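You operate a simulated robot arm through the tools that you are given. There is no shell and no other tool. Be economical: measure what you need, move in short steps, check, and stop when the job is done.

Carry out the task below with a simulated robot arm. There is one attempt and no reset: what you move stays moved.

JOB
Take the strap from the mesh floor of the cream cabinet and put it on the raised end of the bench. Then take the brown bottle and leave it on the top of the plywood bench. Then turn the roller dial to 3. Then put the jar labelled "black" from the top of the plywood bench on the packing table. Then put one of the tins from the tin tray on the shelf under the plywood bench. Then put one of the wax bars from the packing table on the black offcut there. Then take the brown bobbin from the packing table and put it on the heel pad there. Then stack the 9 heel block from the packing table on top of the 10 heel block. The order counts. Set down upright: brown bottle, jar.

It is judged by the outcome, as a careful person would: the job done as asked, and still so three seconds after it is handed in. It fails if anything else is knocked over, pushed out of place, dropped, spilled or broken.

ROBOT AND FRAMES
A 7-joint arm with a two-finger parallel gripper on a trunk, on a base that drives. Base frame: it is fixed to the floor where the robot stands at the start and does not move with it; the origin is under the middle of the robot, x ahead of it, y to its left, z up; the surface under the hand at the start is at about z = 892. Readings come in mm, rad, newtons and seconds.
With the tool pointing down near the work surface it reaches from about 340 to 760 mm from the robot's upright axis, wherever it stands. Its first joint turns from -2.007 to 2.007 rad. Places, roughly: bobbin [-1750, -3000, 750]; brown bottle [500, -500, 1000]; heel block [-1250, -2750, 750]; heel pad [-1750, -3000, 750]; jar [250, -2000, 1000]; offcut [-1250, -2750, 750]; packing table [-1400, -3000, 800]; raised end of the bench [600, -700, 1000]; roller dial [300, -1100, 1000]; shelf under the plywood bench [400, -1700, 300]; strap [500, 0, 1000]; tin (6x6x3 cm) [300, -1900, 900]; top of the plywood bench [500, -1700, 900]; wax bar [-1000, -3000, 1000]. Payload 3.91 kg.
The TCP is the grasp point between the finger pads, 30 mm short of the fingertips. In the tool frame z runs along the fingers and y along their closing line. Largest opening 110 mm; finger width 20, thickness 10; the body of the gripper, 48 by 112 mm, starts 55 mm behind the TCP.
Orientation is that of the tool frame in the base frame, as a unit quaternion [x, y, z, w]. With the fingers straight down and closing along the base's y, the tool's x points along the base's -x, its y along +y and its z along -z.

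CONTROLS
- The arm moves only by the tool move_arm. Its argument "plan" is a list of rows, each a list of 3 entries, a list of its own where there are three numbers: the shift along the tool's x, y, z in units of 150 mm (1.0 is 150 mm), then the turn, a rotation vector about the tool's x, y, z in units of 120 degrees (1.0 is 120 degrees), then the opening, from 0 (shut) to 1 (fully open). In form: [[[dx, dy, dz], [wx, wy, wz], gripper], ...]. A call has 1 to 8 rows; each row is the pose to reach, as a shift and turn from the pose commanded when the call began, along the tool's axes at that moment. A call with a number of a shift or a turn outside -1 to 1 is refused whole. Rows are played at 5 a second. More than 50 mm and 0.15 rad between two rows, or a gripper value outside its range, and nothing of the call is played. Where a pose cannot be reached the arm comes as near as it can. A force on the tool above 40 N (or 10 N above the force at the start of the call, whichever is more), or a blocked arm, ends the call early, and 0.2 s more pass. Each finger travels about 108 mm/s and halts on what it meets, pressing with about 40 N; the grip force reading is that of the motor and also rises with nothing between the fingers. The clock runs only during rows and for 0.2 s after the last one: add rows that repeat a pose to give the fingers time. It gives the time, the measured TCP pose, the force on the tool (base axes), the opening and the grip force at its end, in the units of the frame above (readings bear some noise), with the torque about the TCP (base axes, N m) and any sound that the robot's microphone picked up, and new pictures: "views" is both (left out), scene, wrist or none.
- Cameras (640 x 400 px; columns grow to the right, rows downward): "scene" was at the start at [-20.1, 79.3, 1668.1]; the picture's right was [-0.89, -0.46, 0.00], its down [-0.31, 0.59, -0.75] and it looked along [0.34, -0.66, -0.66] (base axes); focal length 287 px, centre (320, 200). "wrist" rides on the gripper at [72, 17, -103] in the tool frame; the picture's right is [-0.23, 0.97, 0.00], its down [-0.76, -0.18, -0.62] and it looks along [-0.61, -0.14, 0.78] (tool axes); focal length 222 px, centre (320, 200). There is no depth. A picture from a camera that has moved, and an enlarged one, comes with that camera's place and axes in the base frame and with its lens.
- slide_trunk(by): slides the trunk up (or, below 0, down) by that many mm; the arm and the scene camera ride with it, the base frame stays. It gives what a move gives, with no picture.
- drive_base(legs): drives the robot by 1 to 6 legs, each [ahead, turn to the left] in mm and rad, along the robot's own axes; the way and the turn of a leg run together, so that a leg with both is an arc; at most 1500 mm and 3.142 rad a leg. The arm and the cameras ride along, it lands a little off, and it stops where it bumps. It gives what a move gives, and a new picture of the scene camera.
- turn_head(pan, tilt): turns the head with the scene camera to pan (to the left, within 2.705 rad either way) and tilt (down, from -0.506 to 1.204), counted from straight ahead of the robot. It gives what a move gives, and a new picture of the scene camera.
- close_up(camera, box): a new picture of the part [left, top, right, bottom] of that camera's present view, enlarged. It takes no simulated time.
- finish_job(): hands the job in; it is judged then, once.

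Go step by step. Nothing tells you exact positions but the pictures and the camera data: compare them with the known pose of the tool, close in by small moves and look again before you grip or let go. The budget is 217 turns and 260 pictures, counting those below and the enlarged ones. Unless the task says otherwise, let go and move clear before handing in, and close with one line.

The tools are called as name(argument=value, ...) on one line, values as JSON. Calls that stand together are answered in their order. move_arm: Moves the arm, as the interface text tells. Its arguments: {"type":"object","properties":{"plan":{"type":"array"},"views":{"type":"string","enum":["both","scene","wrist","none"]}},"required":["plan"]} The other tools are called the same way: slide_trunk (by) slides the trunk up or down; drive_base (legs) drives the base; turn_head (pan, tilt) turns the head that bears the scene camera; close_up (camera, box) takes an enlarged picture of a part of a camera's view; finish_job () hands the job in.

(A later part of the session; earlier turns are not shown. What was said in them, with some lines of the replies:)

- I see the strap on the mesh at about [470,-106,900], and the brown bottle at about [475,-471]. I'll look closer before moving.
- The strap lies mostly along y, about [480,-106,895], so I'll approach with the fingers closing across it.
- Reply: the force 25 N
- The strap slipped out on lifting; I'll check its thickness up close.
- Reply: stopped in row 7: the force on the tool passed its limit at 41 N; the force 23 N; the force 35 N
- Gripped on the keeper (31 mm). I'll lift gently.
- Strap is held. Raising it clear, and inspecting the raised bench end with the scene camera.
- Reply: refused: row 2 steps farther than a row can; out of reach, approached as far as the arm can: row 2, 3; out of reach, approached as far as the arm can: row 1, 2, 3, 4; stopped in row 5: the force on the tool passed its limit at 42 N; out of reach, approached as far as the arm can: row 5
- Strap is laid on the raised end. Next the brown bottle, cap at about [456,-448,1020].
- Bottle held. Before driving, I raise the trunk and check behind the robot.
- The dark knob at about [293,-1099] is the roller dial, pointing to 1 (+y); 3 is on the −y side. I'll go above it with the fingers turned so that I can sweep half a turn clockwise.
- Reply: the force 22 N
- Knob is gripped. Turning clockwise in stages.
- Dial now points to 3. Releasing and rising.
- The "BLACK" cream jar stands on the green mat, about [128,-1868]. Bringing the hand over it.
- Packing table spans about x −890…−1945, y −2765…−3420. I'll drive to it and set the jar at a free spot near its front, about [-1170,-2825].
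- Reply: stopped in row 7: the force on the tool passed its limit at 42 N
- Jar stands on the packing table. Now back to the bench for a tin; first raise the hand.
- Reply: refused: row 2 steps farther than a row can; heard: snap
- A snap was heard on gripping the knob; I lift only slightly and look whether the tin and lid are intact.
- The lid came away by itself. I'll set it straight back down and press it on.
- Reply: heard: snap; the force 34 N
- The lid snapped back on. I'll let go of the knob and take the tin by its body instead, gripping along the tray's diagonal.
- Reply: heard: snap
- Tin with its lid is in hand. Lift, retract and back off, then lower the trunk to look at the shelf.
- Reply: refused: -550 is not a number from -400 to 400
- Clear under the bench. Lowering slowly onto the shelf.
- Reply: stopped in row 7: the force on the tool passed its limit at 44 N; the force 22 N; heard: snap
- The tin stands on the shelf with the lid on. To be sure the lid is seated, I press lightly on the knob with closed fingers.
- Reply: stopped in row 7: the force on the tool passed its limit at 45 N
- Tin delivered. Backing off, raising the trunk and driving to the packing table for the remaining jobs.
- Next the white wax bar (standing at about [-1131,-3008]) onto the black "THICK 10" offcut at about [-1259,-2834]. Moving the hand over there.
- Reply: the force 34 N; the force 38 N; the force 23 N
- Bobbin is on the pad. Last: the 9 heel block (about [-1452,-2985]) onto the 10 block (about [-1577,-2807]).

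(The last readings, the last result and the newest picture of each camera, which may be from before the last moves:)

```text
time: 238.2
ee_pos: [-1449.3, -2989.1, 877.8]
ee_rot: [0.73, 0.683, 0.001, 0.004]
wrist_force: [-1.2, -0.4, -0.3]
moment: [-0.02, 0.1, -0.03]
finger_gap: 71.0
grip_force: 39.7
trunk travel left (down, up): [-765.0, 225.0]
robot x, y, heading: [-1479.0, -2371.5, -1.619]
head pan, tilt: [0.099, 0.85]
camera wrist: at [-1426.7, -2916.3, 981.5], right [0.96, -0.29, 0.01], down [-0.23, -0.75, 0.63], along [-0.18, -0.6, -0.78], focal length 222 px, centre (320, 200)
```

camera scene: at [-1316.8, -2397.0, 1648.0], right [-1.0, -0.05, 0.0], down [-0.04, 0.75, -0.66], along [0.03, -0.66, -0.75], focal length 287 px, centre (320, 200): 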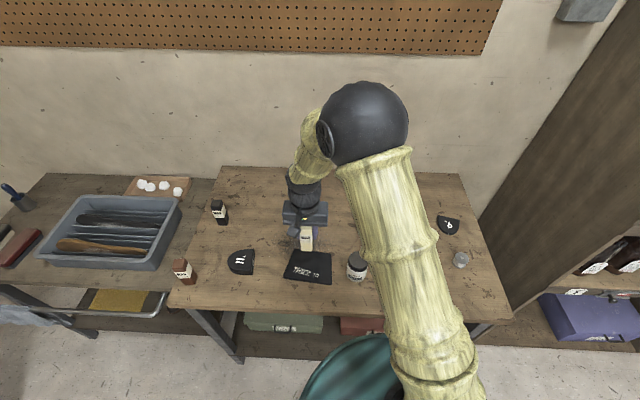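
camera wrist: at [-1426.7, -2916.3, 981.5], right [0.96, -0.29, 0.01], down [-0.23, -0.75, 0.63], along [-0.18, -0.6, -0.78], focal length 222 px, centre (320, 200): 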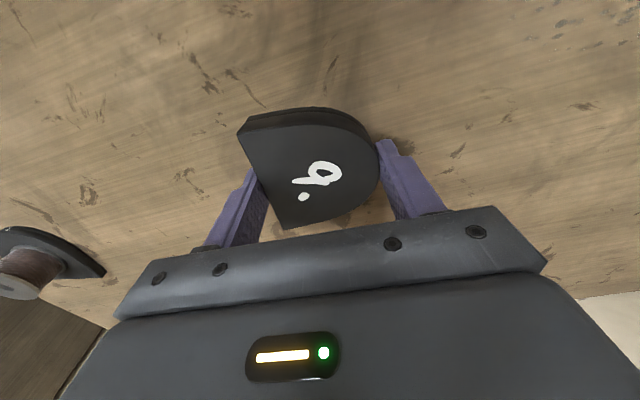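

move_arm(plan=[[[0, 0, -0.04], [0, 0, 0], 0.4], [[0, 0, -0.25], [0, 0, 0], 0.4], [[0, 0, -0.5], [0, 0, 0], 0.4], [[0.1, -0.15, -0.7], [0, 0, 0], 0.4], [[0.3, -0.35, -0.75], [0, 0, 0], 0.4], [[0.5, -0.55, -0.75], [0, 0, 0], 0.4], [[0.7, -0.75, -0.75], [0, 0, 0], 0.4], [[0.85, -0.93, -0.75], [0, 0, 0], 0.4]], views="wrist")

close_up(camera="wrist", box=[200, 20, 440, 200])

```text
time: 240.0
ee_pos: [-1580.6, -2851.3, 988.3]
ee_rot: [0.73, 0.684, 0.001, 0.003]
wrist_force: [-0.3, 0.3, -0.5]
moment: [-0.04, -0.03, 0.0]
finger_gap: 70.9
grip_force: 40.1
trunk travel left (down, up): [-765.0, 225.0]
robot x, y, heading: [-1477.4, -2376.0, -1.621]
head pan, tilt: [0.099, 0.85]
camera wrist: at [-1557.3, -2780.1, 1092.0], right [0.96, -0.29, 0.01], down [-0.23, -0.75, 0.62], along [-0.18, -0.6, -0.78], focal length 222 px, centre (320, 200)
```

wrist: 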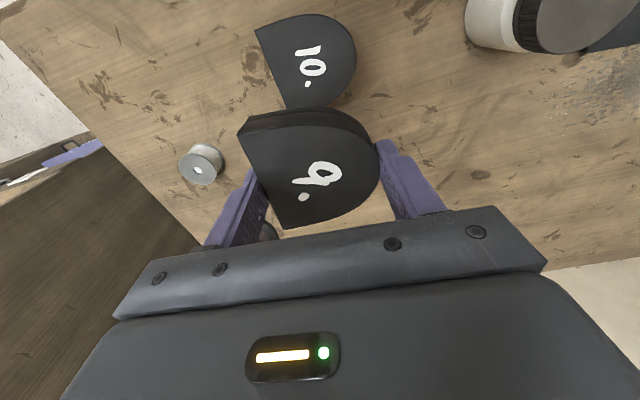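

```text
2.22 times, centred on (320, 110) of wrist
camera zoom: at [-1557.3, -2780.1, 1092.0], right [0.96, -0.29, 0.01], down [-0.23, -0.75, 0.62], along [-0.18, -0.6, -0.78], focal length 494 px, centre (320, 400)
```

zoom: 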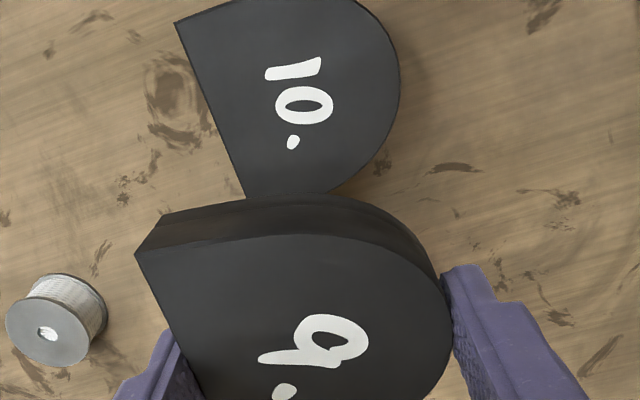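

move_arm(plan=[[[0.15, 0.03, 0], [0, 0, -0.02], 0.4], [[0.284, 0.051, 0.1], [0, 0, -0.042], 0.4], [[0.284, 0.051, 0.25], [0, 0, -0.042], 0.4]], views="both")

close_up(camera="scene", box=[330, 210, 490, 310])

```text
time: 240.8
ee_pos: [-1568.6, -2810.2, 950.5]
ee_rot: [0.699, 0.715, 0.0, 0.004]
wrist_force: [0.3, 0.1, -1.6]
moment: [0.01, 0.04, 0.01]
finger_gap: 70.9
grip_force: 39.8
trunk travel left (down, up): [-765.0, 225.0]
robot x, y, heading: [-1478.8, -2373.6, -1.619]
head pan, tilt: [0.099, 0.85]
camera scene: at [-1317.1, -2398.3, 1648.0], right [-1.0, -0.05, 0.0], down [-0.04, 0.75, -0.66], along [0.03, -0.66, -0.75], focal length 287 px, centre (320, 200)
camera wrist: at [-1551.4, -2737.0, 1053.8], right [0.98, -0.2, 0.01], down [-0.16, -0.76, 0.63], along [-0.12, -0.61, -0.78], focal length 222 px, centre (320, 200)
```

scene: 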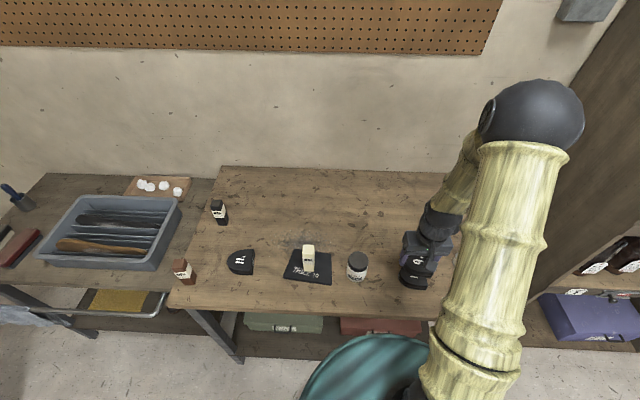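
wrist: 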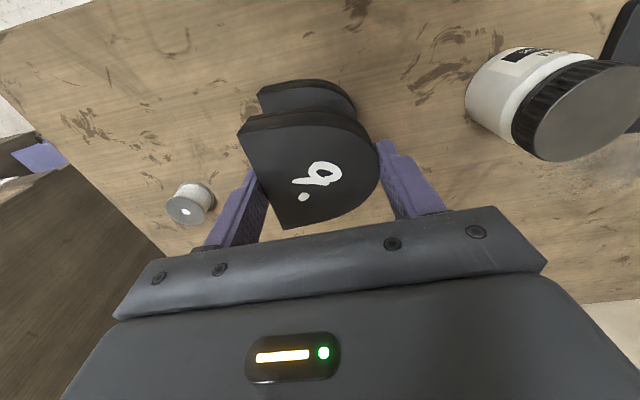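

```text
4.00 times, centred on (410, 260) of scene
camera zoom: at [-1317.1, -2398.3, 1648.0], right [-1.0, -0.05, 0.0], down [-0.04, 0.75, -0.66], along [0.03, -0.66, -0.75], focal length 1147 px, centre (-40, -40)
```

zoom: 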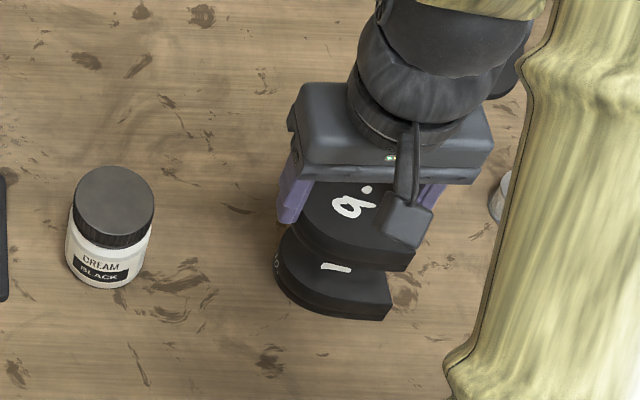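

move_arm(plan=[[[0.03, -0.007, 0.12], [0, 0, 0], 0.4], [[0.03, -0.007, 0.22], [0, 0, 0], 0.4], [[0.03, -0.007, 0.25], [0, 0, 0], 0.4], [[0.03, -0.007, 0.27], [0, 0, 0], 0.4], [[0.03, -0.007, 0.285], [0, 0, 0], 0.4], [[0.03, -0.007, 0.3], [0, 0, 0], 0.4], [[0.03, -0.007, 0.315], [0, 0, 0], 0.4], [[0.03, -0.007, 0.33], [0, 0, 0], 0.4]], views="wrist")

close_up(camera="scene", box=[330, 210, 490, 310])

```text
time: 242.4
ee_pos: [-1569.8, -2803.8, 907.9]
ee_rot: [0.7, 0.714, -0.003, 0.005]
wrist_force: [1.0, 5.1, 27.4]
moment: [0.88, 0.11, 0.03]
finger_gap: 71.2
grip_force: 39.1
trunk travel left (down, up): [-765.0, 225.0]
robot x, y, heading: [-1478.0, -2372.7, -1.618]
head pan, tilt: [0.099, 0.85]
stopped in row 8: the force on the tool passed its limit at 45 N (the readings are from after the stop); the commanded pose is now the measured one
camera wrist: at [-1553.5, -2731.1, 1010.8], right [0.98, -0.21, 0.01], down [-0.16, -0.76, 0.63], along [-0.13, -0.62, -0.78], focal length 222 px, centre (320, 200)
```

wrist: 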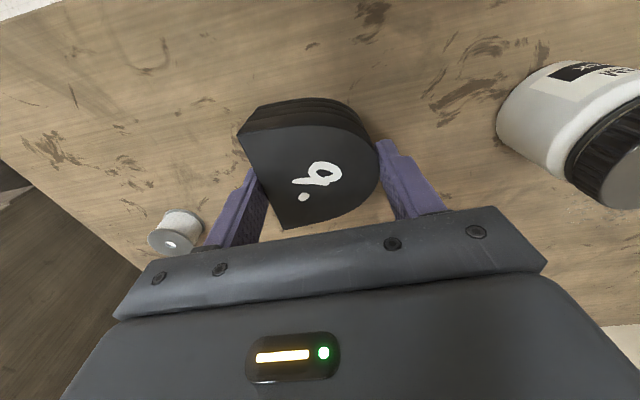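

```text
4.00 times, centred on (410, 260) of scene
camera zoom: at [-1316.4, -2394.6, 1648.3], right [-1.0, -0.05, 0.0], down [-0.04, 0.75, -0.66], along [0.03, -0.66, -0.75], focal length 1147 px, centre (-40, -40)
```

zoom: 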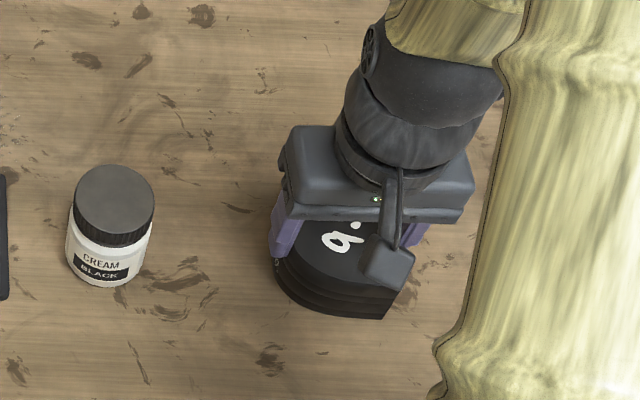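

Well aligned on the 10 block. Releasing gently and rising.

move_arm(plan=[[[0, 0, 0], [0, 0, 0], 0.7], [[0, 0, 0], [0, 0, 0], 0.85], [[0, 0, 0], [0, 0, 0], 0.9], [[0, 0, -0.2], [0, 0, 0], 0.9], [[0, 0, -0.5], [0, 0, 0], 0.9], [[0, 0, -0.8], [0, 0, 0], 0.9], [[0, 0, -1.0], [0, 0, 0], 0.9]], views="both")

close_up(camera="wrist", box=[200, 20, 440, 200])

```text
time: 244.0
ee_pos: [-1572.7, -2802.4, 1056.4]
ee_rot: [0.7, 0.714, -0.001, 0.004]
wrist_force: [0.0, 0.5, 0.9]
moment: [-0.01, 0.06, 0.02]
finger_gap: 98.7
grip_force: 0.1
trunk travel left (down, up): [-765.0, 225.0]
robot x, y, heading: [-1477.6, -2372.3, -1.619]
head pan, tilt: [0.099, 0.85]
camera scene: at [-1316.7, -2396.8, 1648.0], right [-1.0, -0.05, 0.0], down [-0.04, 0.75, -0.66], along [0.03, -0.66, -0.75], focal length 287 px, centre (320, 200)
camera wrist: at [-1555.5, -2729.3, 1159.9], right [0.98, -0.21, 0.01], down [-0.16, -0.76, 0.63], along [-0.13, -0.62, -0.78], focal length 222 px, centre (320, 200)
```

scene: 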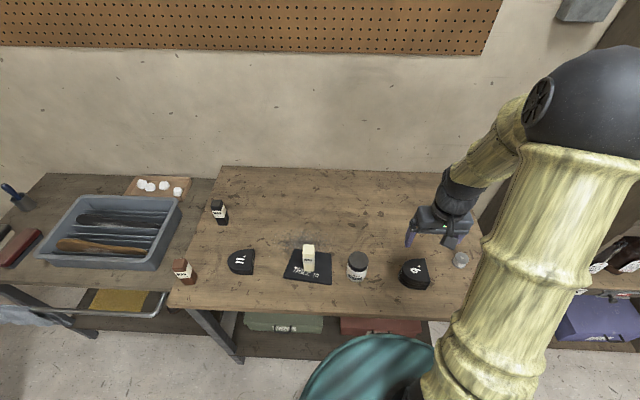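
wrist: 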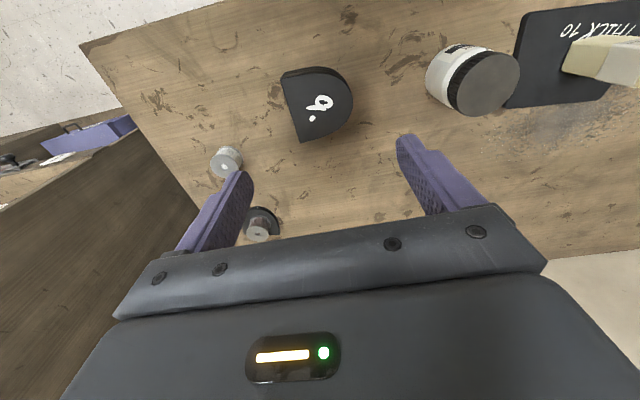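

```text
2.22 times, centred on (320, 110) of wrist
camera zoom: at [-1555.5, -2729.3, 1159.9], right [0.98, -0.21, 0.01], down [-0.16, -0.76, 0.63], along [-0.13, -0.62, -0.78], focal length 494 px, centre (320, 400)
```

zoom: 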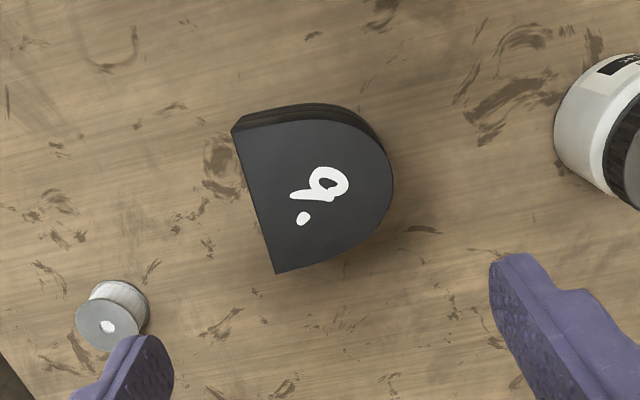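

The 9 block rests on the 10 block, and the table looks right: wax bar on the offcut, bobbin on the pad, jar upright. The hand is clear, so I'm handing the job in.

finish_job()

```text
The job is handed in.
```

I did all eight steps in the order given and handed the job in with the hand clear. While I was picking up the red tin its lid came off; I pressed it back on, and the tin is on the shelf with its lid seated.
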